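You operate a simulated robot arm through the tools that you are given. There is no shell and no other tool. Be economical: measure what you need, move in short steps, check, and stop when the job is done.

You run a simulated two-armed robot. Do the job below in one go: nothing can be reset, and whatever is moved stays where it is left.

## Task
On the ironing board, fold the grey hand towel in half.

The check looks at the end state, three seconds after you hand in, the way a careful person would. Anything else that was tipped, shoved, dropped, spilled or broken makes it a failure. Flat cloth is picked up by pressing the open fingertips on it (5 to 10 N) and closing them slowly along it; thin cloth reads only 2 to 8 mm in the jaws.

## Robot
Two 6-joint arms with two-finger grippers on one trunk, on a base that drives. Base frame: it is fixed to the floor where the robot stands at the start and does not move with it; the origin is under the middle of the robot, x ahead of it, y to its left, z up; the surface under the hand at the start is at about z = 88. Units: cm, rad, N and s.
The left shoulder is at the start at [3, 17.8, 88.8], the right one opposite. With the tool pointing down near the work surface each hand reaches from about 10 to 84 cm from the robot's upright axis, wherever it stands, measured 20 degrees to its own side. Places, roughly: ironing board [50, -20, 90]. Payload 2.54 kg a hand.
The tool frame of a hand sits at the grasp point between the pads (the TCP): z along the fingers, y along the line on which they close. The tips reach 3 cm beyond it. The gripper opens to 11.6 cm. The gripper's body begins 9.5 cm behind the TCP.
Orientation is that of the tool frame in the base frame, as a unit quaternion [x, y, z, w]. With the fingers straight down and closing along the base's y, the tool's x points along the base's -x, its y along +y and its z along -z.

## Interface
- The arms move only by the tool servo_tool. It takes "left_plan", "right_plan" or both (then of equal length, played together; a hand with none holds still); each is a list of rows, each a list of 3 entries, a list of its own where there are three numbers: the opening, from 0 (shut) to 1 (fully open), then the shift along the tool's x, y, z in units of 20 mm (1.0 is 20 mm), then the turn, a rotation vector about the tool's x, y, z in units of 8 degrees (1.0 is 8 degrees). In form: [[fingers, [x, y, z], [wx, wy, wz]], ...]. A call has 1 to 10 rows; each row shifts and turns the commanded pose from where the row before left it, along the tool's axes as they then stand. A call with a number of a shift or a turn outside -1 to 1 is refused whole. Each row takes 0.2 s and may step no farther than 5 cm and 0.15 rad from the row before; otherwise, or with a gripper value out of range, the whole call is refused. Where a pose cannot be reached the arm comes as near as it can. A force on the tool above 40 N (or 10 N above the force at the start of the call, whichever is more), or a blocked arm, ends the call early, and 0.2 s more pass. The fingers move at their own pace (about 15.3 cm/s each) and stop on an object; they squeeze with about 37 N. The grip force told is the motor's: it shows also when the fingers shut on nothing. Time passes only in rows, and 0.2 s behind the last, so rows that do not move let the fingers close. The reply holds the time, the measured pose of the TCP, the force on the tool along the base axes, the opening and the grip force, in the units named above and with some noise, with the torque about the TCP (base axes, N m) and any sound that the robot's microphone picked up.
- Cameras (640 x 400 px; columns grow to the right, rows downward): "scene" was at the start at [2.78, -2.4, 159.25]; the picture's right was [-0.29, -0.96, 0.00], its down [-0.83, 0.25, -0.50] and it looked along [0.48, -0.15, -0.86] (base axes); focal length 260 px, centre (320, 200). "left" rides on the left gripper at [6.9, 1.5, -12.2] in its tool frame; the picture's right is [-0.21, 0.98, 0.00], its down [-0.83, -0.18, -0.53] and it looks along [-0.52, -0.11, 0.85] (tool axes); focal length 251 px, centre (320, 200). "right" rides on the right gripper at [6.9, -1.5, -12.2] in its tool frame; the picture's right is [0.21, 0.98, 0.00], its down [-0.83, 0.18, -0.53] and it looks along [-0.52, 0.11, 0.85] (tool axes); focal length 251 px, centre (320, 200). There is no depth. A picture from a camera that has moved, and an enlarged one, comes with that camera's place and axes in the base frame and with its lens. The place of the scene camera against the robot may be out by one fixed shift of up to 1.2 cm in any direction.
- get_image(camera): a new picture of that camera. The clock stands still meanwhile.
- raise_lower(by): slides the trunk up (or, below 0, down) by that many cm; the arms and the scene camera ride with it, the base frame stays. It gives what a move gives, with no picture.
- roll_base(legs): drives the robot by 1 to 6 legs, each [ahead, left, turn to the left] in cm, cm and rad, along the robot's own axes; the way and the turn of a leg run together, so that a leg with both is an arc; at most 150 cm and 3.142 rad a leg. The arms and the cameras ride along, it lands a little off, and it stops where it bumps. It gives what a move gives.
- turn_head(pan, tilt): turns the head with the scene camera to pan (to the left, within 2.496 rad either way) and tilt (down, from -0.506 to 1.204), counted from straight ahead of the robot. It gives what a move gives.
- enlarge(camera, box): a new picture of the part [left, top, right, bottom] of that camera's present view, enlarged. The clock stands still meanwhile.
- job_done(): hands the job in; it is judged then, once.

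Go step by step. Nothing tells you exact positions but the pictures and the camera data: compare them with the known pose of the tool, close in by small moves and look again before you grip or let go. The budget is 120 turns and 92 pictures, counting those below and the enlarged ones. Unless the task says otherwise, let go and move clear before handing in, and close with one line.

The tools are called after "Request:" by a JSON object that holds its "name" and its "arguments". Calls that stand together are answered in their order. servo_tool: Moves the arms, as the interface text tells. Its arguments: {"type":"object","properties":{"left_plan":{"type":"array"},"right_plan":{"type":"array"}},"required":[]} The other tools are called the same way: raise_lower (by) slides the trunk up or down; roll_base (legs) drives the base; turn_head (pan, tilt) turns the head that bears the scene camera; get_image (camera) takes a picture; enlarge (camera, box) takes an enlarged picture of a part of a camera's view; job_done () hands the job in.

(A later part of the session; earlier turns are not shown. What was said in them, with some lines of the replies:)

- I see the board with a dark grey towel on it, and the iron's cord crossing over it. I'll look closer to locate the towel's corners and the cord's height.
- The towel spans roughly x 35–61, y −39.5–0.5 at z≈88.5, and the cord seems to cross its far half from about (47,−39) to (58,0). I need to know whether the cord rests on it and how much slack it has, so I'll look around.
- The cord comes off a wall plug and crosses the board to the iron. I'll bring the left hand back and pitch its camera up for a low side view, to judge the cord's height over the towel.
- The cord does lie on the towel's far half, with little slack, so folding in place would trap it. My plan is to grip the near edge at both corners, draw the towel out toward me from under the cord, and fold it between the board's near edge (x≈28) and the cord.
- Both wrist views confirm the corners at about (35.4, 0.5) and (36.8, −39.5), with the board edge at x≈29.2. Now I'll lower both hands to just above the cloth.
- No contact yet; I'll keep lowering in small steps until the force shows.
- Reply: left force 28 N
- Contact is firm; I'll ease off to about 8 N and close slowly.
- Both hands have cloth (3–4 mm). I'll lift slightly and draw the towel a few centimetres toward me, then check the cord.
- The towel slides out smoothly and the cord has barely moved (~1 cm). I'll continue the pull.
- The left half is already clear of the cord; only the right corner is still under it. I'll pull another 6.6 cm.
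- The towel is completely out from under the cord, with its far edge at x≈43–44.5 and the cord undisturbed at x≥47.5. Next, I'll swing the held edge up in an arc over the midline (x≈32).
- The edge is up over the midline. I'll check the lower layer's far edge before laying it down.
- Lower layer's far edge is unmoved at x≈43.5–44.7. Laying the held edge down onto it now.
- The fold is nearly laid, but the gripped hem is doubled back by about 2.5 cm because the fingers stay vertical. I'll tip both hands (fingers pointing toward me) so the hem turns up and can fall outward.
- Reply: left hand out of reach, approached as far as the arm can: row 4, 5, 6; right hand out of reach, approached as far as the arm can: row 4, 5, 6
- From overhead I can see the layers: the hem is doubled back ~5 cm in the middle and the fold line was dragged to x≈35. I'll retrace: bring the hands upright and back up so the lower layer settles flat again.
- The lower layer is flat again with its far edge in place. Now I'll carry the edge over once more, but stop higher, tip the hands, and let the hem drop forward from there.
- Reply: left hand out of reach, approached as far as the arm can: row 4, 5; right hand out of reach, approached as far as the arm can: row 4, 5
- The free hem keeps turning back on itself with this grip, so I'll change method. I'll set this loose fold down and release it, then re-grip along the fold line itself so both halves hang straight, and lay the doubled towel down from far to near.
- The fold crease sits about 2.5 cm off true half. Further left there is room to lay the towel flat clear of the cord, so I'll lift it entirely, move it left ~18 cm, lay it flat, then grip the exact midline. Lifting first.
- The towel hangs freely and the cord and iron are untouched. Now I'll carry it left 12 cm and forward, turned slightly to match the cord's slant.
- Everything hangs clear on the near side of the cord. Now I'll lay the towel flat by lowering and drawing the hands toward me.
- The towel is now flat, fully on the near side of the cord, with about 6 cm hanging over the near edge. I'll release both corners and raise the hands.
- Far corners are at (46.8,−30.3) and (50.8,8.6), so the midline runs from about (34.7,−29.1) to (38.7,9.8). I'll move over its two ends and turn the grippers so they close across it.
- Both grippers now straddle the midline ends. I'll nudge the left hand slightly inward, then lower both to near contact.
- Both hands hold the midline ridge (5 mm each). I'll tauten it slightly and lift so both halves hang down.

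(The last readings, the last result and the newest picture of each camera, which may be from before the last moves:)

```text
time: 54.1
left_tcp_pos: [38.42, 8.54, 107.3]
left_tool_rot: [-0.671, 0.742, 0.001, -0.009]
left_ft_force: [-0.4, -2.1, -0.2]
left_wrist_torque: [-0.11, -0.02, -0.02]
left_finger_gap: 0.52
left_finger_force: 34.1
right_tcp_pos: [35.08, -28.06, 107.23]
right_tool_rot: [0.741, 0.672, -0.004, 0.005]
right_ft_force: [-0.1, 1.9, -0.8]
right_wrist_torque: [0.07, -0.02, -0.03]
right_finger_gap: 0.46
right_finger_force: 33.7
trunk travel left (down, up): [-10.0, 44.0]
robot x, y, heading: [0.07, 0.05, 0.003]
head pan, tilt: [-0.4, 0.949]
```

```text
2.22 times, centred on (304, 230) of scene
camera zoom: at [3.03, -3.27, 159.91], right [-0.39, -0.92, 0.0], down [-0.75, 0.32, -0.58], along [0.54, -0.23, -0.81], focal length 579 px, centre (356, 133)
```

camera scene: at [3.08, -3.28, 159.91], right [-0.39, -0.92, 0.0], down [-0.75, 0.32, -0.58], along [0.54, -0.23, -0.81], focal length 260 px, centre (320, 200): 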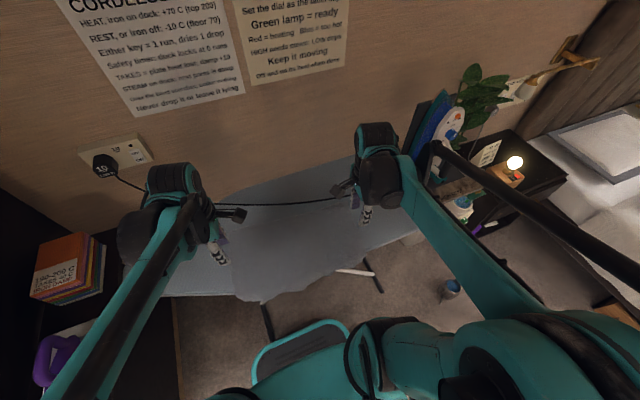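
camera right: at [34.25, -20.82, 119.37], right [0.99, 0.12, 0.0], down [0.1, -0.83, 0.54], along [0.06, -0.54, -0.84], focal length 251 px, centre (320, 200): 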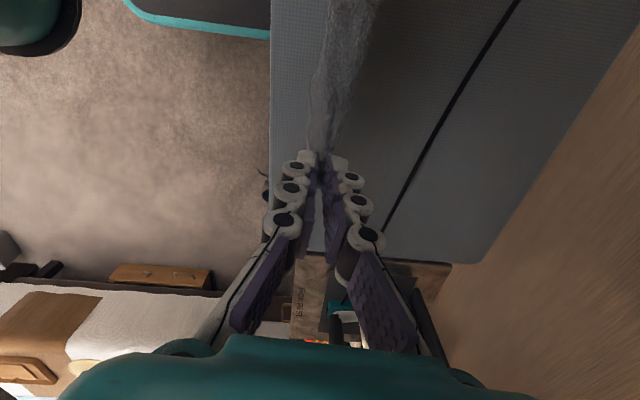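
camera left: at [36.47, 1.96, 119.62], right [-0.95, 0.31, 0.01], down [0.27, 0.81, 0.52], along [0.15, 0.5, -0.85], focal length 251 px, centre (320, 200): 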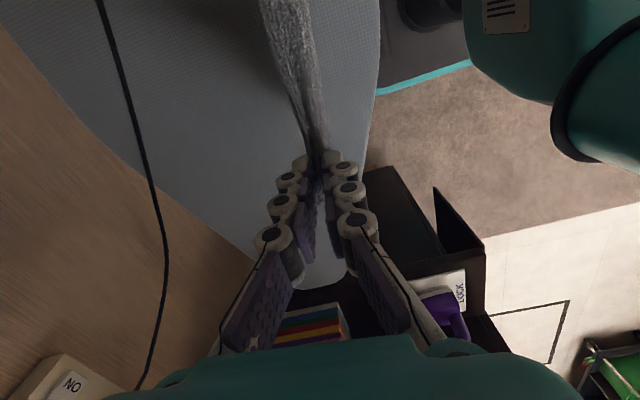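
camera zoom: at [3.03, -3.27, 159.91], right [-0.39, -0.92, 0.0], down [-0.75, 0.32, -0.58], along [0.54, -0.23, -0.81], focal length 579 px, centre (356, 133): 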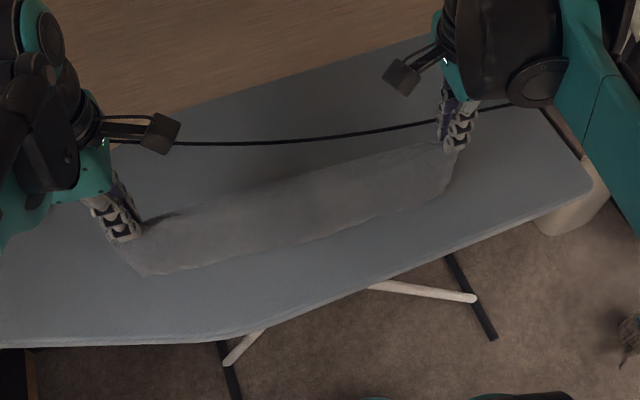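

The towel now hangs neatly doubled over the midline, clear of the cord. I'll shift it forward 8.5 cm, then lay it down from far to near.

Request:
{"name": "servo_tool", "arguments": {"left_plan": [[0, [0, -0.85, 0], [0, 0, 0]], [0, [0, -0.85, 0], [0, 0, 0]], [0, [0, -0.85, 0], [0, 0, 0]], [0, [0, -0.85, 0], [0, 0, 0]], [0, [0, -0.85, 0], [0, 0, 0]], [0, [0, 0, 0], [0, 0, 0]], [0, [0, 0, 0.6], [0, 0, 0]], [0, [0, 0, 0.6], [0, 0, 0]]], "right_plan": [[0, [0, 0.85, 0], [0, 0, 0]], [0, [0, 0.85, 0], [0, 0, 0]], [0, [0, 0.85, 0], [0, 0, 0]], [0, [0, 0.85, 0], [0, 0, 0]], [0, [0, 0.85, 0], [0, 0, 0]], [0, [0, 0, 0], [0, 0, 0]], [0, [0, 0, 0.6], [0, 0, 0]], [0, [0, 0, 0.6], [0, 0, 0]]]}}

Request:
{"name": "enlarge", "arguments": {"camera": "scene", "box": [160, 140, 448, 320]}}

Request:
{"name": "get_image", "arguments": {"camera": "right"}}

```text
time: 55.9
left_tcp_pos: [47.02, 7.63, 104.65]
left_tool_rot: [-0.671, 0.741, 0.002, -0.009]
left_ft_force: [0.0, -2.3, -0.6]
left_wrist_torque: [-0.11, 0.0, 0.02]
left_finger_gap: 0.5
left_finger_force: 34.0
right_tcp_pos: [43.54, -29.06, 104.9]
right_tool_rot: [0.741, 0.672, -0.004, 0.004]
right_ft_force: [-0.1, 2.7, 0.3]
right_wrist_torque: [0.05, 0.0, 0.03]
right_finger_gap: 0.49
right_finger_force: 33.7
trunk travel left (down, up): [-10.0, 44.0]
robot x, y, heading: [-0.14, -0.05, -0.002]
head pan, tilt: [-0.4, 0.949]
```

```text
2.22 times, centred on (304, 230) of scene
camera zoom: at [3.06, -3.29, 159.91], right [-0.39, -0.92, 0.0], down [-0.75, 0.32, -0.58], along [0.54, -0.23, -0.81], focal length 579 px, centre (356, 133)
```

zoom: 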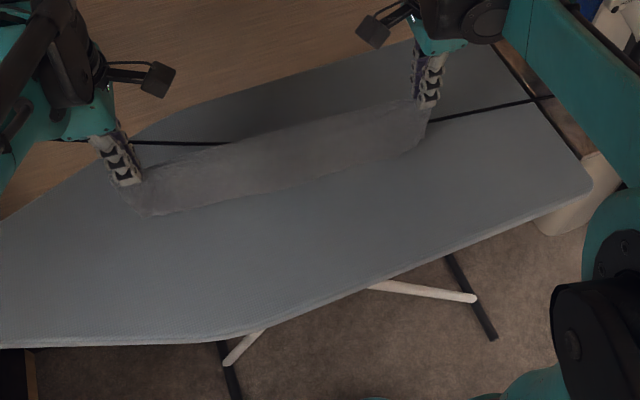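

```text
33 pictures are left
camera right: at [42.69, -21.79, 117.11], right [0.99, 0.12, 0.0], down [0.1, -0.83, 0.54], along [0.06, -0.54, -0.84], focal length 251 px, centre (320, 200)
```

right: 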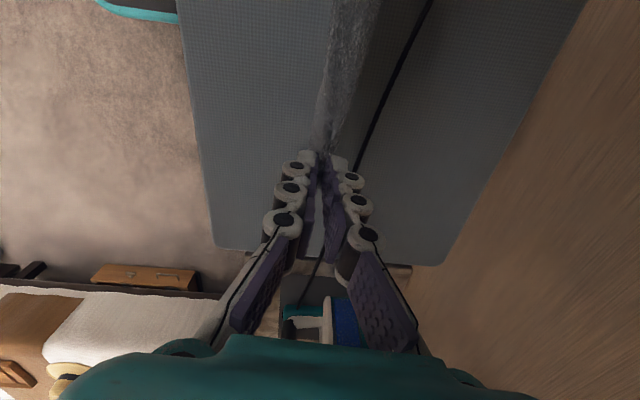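

The cord lies well beyond the towel. Laying down now.

Request:
{"name": "servo_tool", "arguments": {"left_plan": [[0, [0, 0, 0.6], [0, 0, 0]], [0, [0, 0.2, 0.6], [0, 0, 0]], [0, [0, 0.8, 0.7], [0, 0, 0]], [0, [0, 0.9, 0.7], [0, 0, 0]], [0, [0, 0.9, 0.7], [0, 0, 0]], [0, [0, 0.9, 0.7], [0, 0, 0]], [0, [0, 0.9, 0.7], [0, 0, 0]], [0, [0, 0.8, 0.7], [0, 0, 0]], [0, [0, 0.5, 0.6], [0, 0, 0]]], "right_plan": [[0, [0, 0, 0.6], [0, 0, 0]], [0, [0, -0.2, 0.6], [0, 0, 0]], [0, [0, -0.8, 0.7], [0, 0, 0]], [0, [0, -0.9, 0.7], [0, 0, 0]], [0, [0, -0.9, 0.7], [0, 0, 0]], [0, [0, -0.9, 0.7], [0, 0, 0]], [0, [0, -0.9, 0.7], [0, 0, 0]], [0, [0, -0.8, 0.7], [0, 0, 0]], [0, [0, -0.5, 0.6], [0, 0, 0]]]}}

Request:
{"name": "enlarge", "arguments": {"camera": "scene", "box": [160, 140, 448, 320]}}

Request:
{"name": "get_image", "arguments": {"camera": "right"}}

Request:
{"name": "get_image", "arguments": {"camera": "left"}}

```text
time: 57.9
left_tcp_pos: [34.86, 8.75, 92.91]
left_tool_rot: [-0.671, 0.742, 0.002, -0.009]
left_ft_force: [0.5, -3.5, 0.8]
left_wrist_torque: [-0.08, 0.01, -0.03]
left_finger_gap: 0.52
left_finger_force: 33.6
right_tcp_pos: [31.68, -28.09, 92.75]
right_tool_rot: [0.74, 0.672, -0.004, 0.005]
right_ft_force: [-0.2, 4.0, -0.4]
right_wrist_torque: [0.12, -0.02, 0.0]
right_finger_gap: 0.51
right_finger_force: 33.9
trunk travel left (down, up): [-10.0, 44.0]
robot x, y, heading: [0.13, -0.0, -0.004]
head pan, tilt: [-0.4, 0.949]
```

```text
2.22 times, centred on (304, 230) of scene
camera zoom: at [3.09, -3.29, 159.91], right [-0.39, -0.92, 0.0], down [-0.75, 0.32, -0.58], along [0.54, -0.23, -0.81], focal length 579 px, centre (356, 133)
```

zoom: 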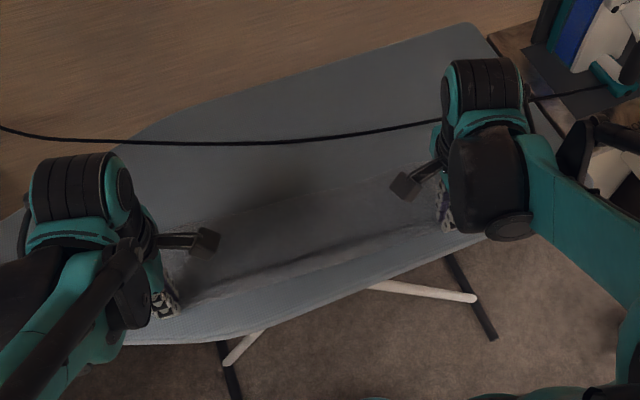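

```text
31 pictures are left
camera right: at [30.95, -20.8, 104.94], right [0.99, 0.12, 0.0], down [0.1, -0.83, 0.54], along [0.06, -0.54, -0.84], focal length 251 px, centre (320, 200)
```

right: 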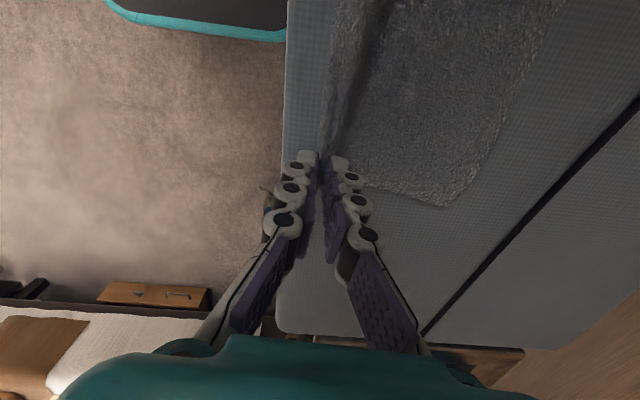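

```text
30 pictures are left
camera left: at [32.94, 2.17, 105.2], right [-0.95, 0.31, 0.01], down [0.27, 0.81, 0.52], along [0.15, 0.5, -0.85], focal length 251 px, centre (320, 200)
```

left: 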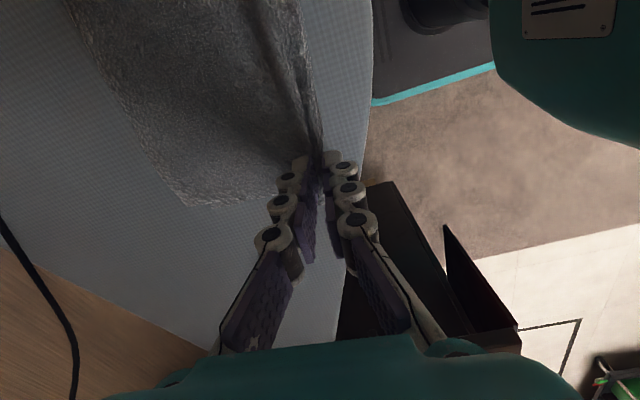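

The doubled towel lies flat from x≈32–42 (right) to 35–45 (left). I'll lower the fold the last bit, open a little, and withdraw upward.

Request:
{"name": "servo_tool", "arguments": {"left_plan": [[0, [0, 0.15, 0.25], [0, 0, 0]], [0, [0, 0.1, 0.15], [0, 0, 0]], [0.08, [0, 0, 0], [0, 0, 0]], [0.16, [0, 0, 0], [0, 0, 0]], [0.2, [0, 0, 0], [0, 0, 0]], [0.2, [0, 0, -0.3], [0, 0, 0]], [0.2, [0, 0, -0.6], [0, 0, 0]], [0.2, [0, 0, -1], [0, 0, 0]], [0.2, [0, 0, -1], [0, 0, 0]], [0.2, [0, 0, -1], [0, 0, 0]]], "right_plan": [[0, [0, -0.15, 0.25], [0, 0, 0]], [0, [0, -0.1, 0.15], [0, 0, 0]], [0.08, [0, 0, 0], [0, 0, 0]], [0.16, [0, 0, 0], [0, 0, 0]], [0.2, [0, 0, 0], [0, 0, 0]], [0.2, [0, 0, -0.3], [0, 0, 0]], [0.2, [0, 0, -0.6], [0, 0, 0]], [0.2, [0, 0, -1], [0, 0, 0]], [0.2, [0, 0, -1], [0, 0, 0]], [0.2, [0, 0, -1], [0, 0, 0]]]}}

Request:
{"name": "get_image", "arguments": {"camera": "right"}}

Request:
{"name": "get_image", "arguments": {"camera": "left"}}

Request:
{"name": "enlarge", "arguments": {"camera": "scene", "box": [160, 140, 448, 320]}}

```text
time: 60.1
left_tcp_pos: [34.31, 8.8, 99.86]
left_tool_rot: [-0.671, 0.741, 0.002, -0.009]
left_ft_force: [-0.6, 0.4, 0.2]
left_wrist_torque: [-0.01, -0.04, -0.01]
left_finger_gap: 2.33
left_finger_force: 0.1
right_tcp_pos: [31.27, -27.95, 99.92]
right_tool_rot: [0.741, 0.672, -0.004, 0.006]
right_ft_force: [-1.0, 0.7, 0.7]
right_wrist_torque: [0.04, -0.05, 0.0]
right_finger_gap: 2.29
right_finger_force: 0.1
trunk travel left (down, up): [-10.0, 44.0]
robot x, y, heading: [-0.21, 0.26, -0.001]
head pan, tilt: [-0.4, 0.949]
```

```text
29 pictures are left
camera right: at [30.39, -20.57, 112.17], right [0.99, 0.12, 0.0], down [0.1, -0.83, 0.54], along [0.06, -0.54, -0.84], focal length 251 px, centre (320, 200)
```

right: 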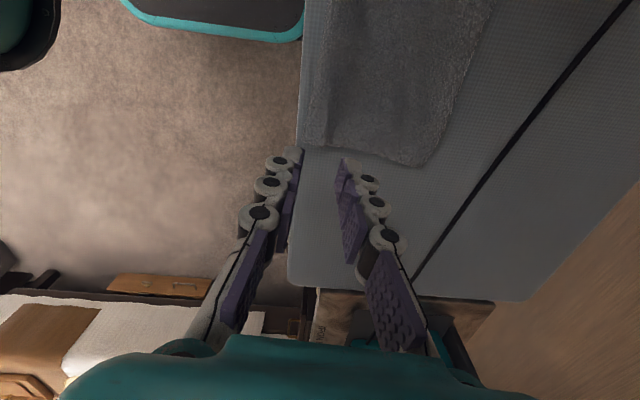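

```text
28 pictures are left
camera left: at [32.48, 2.22, 112.21], right [-0.95, 0.31, 0.01], down [0.27, 0.81, 0.52], along [0.15, 0.5, -0.85], focal length 251 px, centre (320, 200)
```

left: 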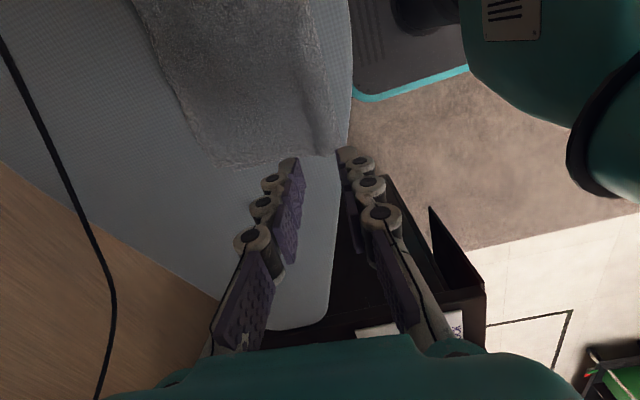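

```text
2.22 times, centred on (304, 230) of scene
camera zoom: at [2.99, -3.26, 159.91], right [-0.39, -0.92, 0.0], down [-0.75, 0.32, -0.58], along [0.54, -0.23, -0.81], focal length 579 px, centre (356, 133)
```

zoom: 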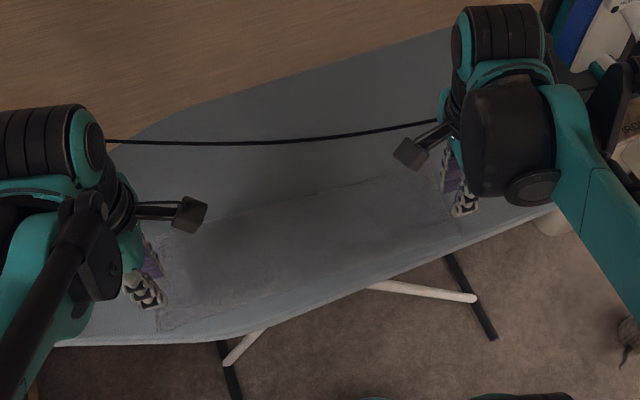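

The towel lies folded on the board. I'll raise the hands clear for an unobstructed look.

Request:
{"name": "servo_tool", "arguments": {"left_plan": [[0.2, [0, 0, -1], [0, 0, 0]], [0.2, [0, 0, -1], [0, 0, 0]], [0.2, [0, 0, -1], [0, 0, 0]], [0.2, [0, 0, -1], [0, 0, 0]], [0.2, [-0.5, 0, -1], [0, 0, 0]], [0.2, [-1, 0, -1], [0, 0, 0]], [0.2, [-1, 0, -1], [0, 0, 0]]], "right_plan": [[0.2, [0, 0, -1], [0, 0, 0]], [0.2, [0, 0, -1], [0, 0, 0]], [0.2, [0, 0, -1], [0, 0, 0]], [0.2, [0, 0, -1], [0, 0, 0]], [0.2, [-0.5, 0, -1], [0, 0, 0]], [0.2, [-1, 0, -1], [0, 0, 0]], [0.2, [-1, 0, -1], [0, 0, 0]]]}}

Request:
{"name": "get_image", "arguments": {"camera": "right"}}

Request:
{"name": "get_image", "arguments": {"camera": "left"}}

Request:
{"name": "get_image", "arguments": {"camera": "scene"}}

Request:
{"name": "enlarge", "arguments": {"camera": "scene", "box": [190, 170, 414, 310]}}

```text
time: 61.7
left_tcp_pos: [35.25, 13.84, 113.86]
left_tool_rot: [-0.671, 0.741, 0.002, -0.008]
left_ft_force: [0.3, 0.3, -1.3]
left_wrist_torque: [0.02, 0.0, 0.0]
left_finger_gap: 2.31
left_finger_force: 0.0
right_tcp_pos: [30.68, -32.72, 114.04]
right_tool_rot: [0.741, 0.671, -0.004, 0.004]
right_ft_force: [0.0, 0.2, 0.5]
right_wrist_torque: [-0.02, -0.04, -0.04]
right_finger_gap: 2.31
right_finger_force: 0.1
trunk travel left (down, up): [-10.0, 44.0]
robot x, y, heading: [-0.0, -0.35, -0.0]
head pan, tilt: [-0.4, 0.949]
```

```text
26 pictures are left
camera right: at [29.85, -25.3, 126.12], right [0.99, 0.12, 0.0], down [0.1, -0.83, 0.54], along [0.06, -0.54, -0.84], focal length 251 px, centre (320, 200)
```

right: 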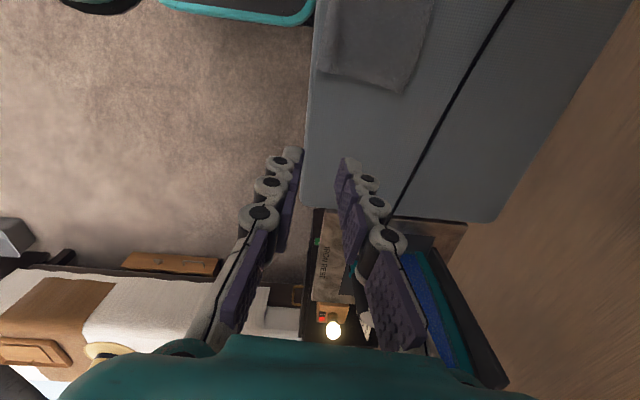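

```text
25 pictures are left
camera left: at [33.37, 7.38, 126.23], right [-0.95, 0.31, 0.01], down [0.27, 0.81, 0.52], along [0.15, 0.5, -0.85], focal length 251 px, centre (320, 200)
```

left: 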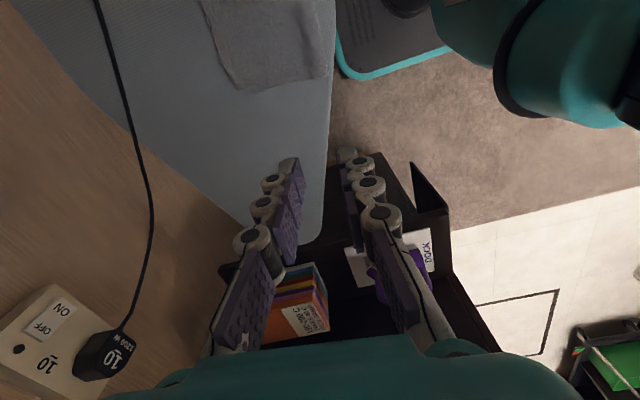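

```text
24 pictures are left
camera scene: at [3.05, -3.28, 159.91], right [-0.39, -0.92, 0.0], down [-0.75, 0.32, -0.58], along [0.54, -0.23, -0.81], focal length 260 px, centre (320, 200)
```

scene: 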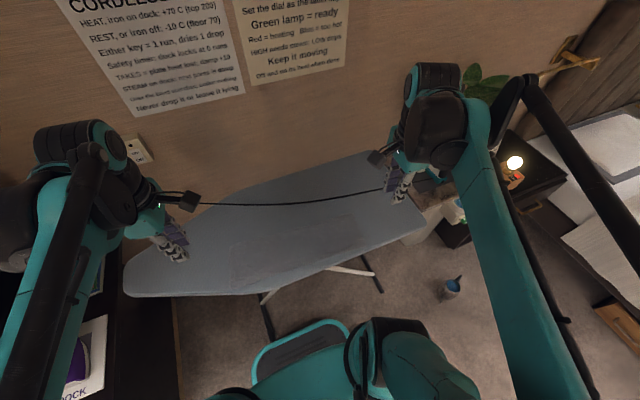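

```text
2.86 times, centred on (302, 240) of scene
camera zoom: at [3.05, -3.28, 159.91], right [-0.39, -0.92, 0.0], down [-0.75, 0.32, -0.58], along [0.54, -0.23, -0.81], focal length 744 px, centre (371, 86)
```

zoom: 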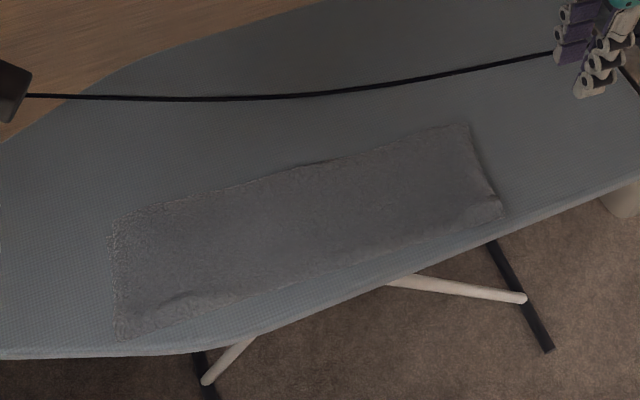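

The towel lies folded in half, long edges lined up (about 12 cm by 39 cm), near the board's front edge. It is clear of the cord, the hands are empty and raised, and I saw nothing else out of place, so I'm handing in.

Request:
{"name": "job_done", "arguments": {}}

```text
The job is handed in.
```

The grey hand towel is folded in half on the ironing board, with its long edges lined up. It now lies about 12 cm left of where it was and nearer the board's front edge, because I had to draw it out from under the iron's cord first.
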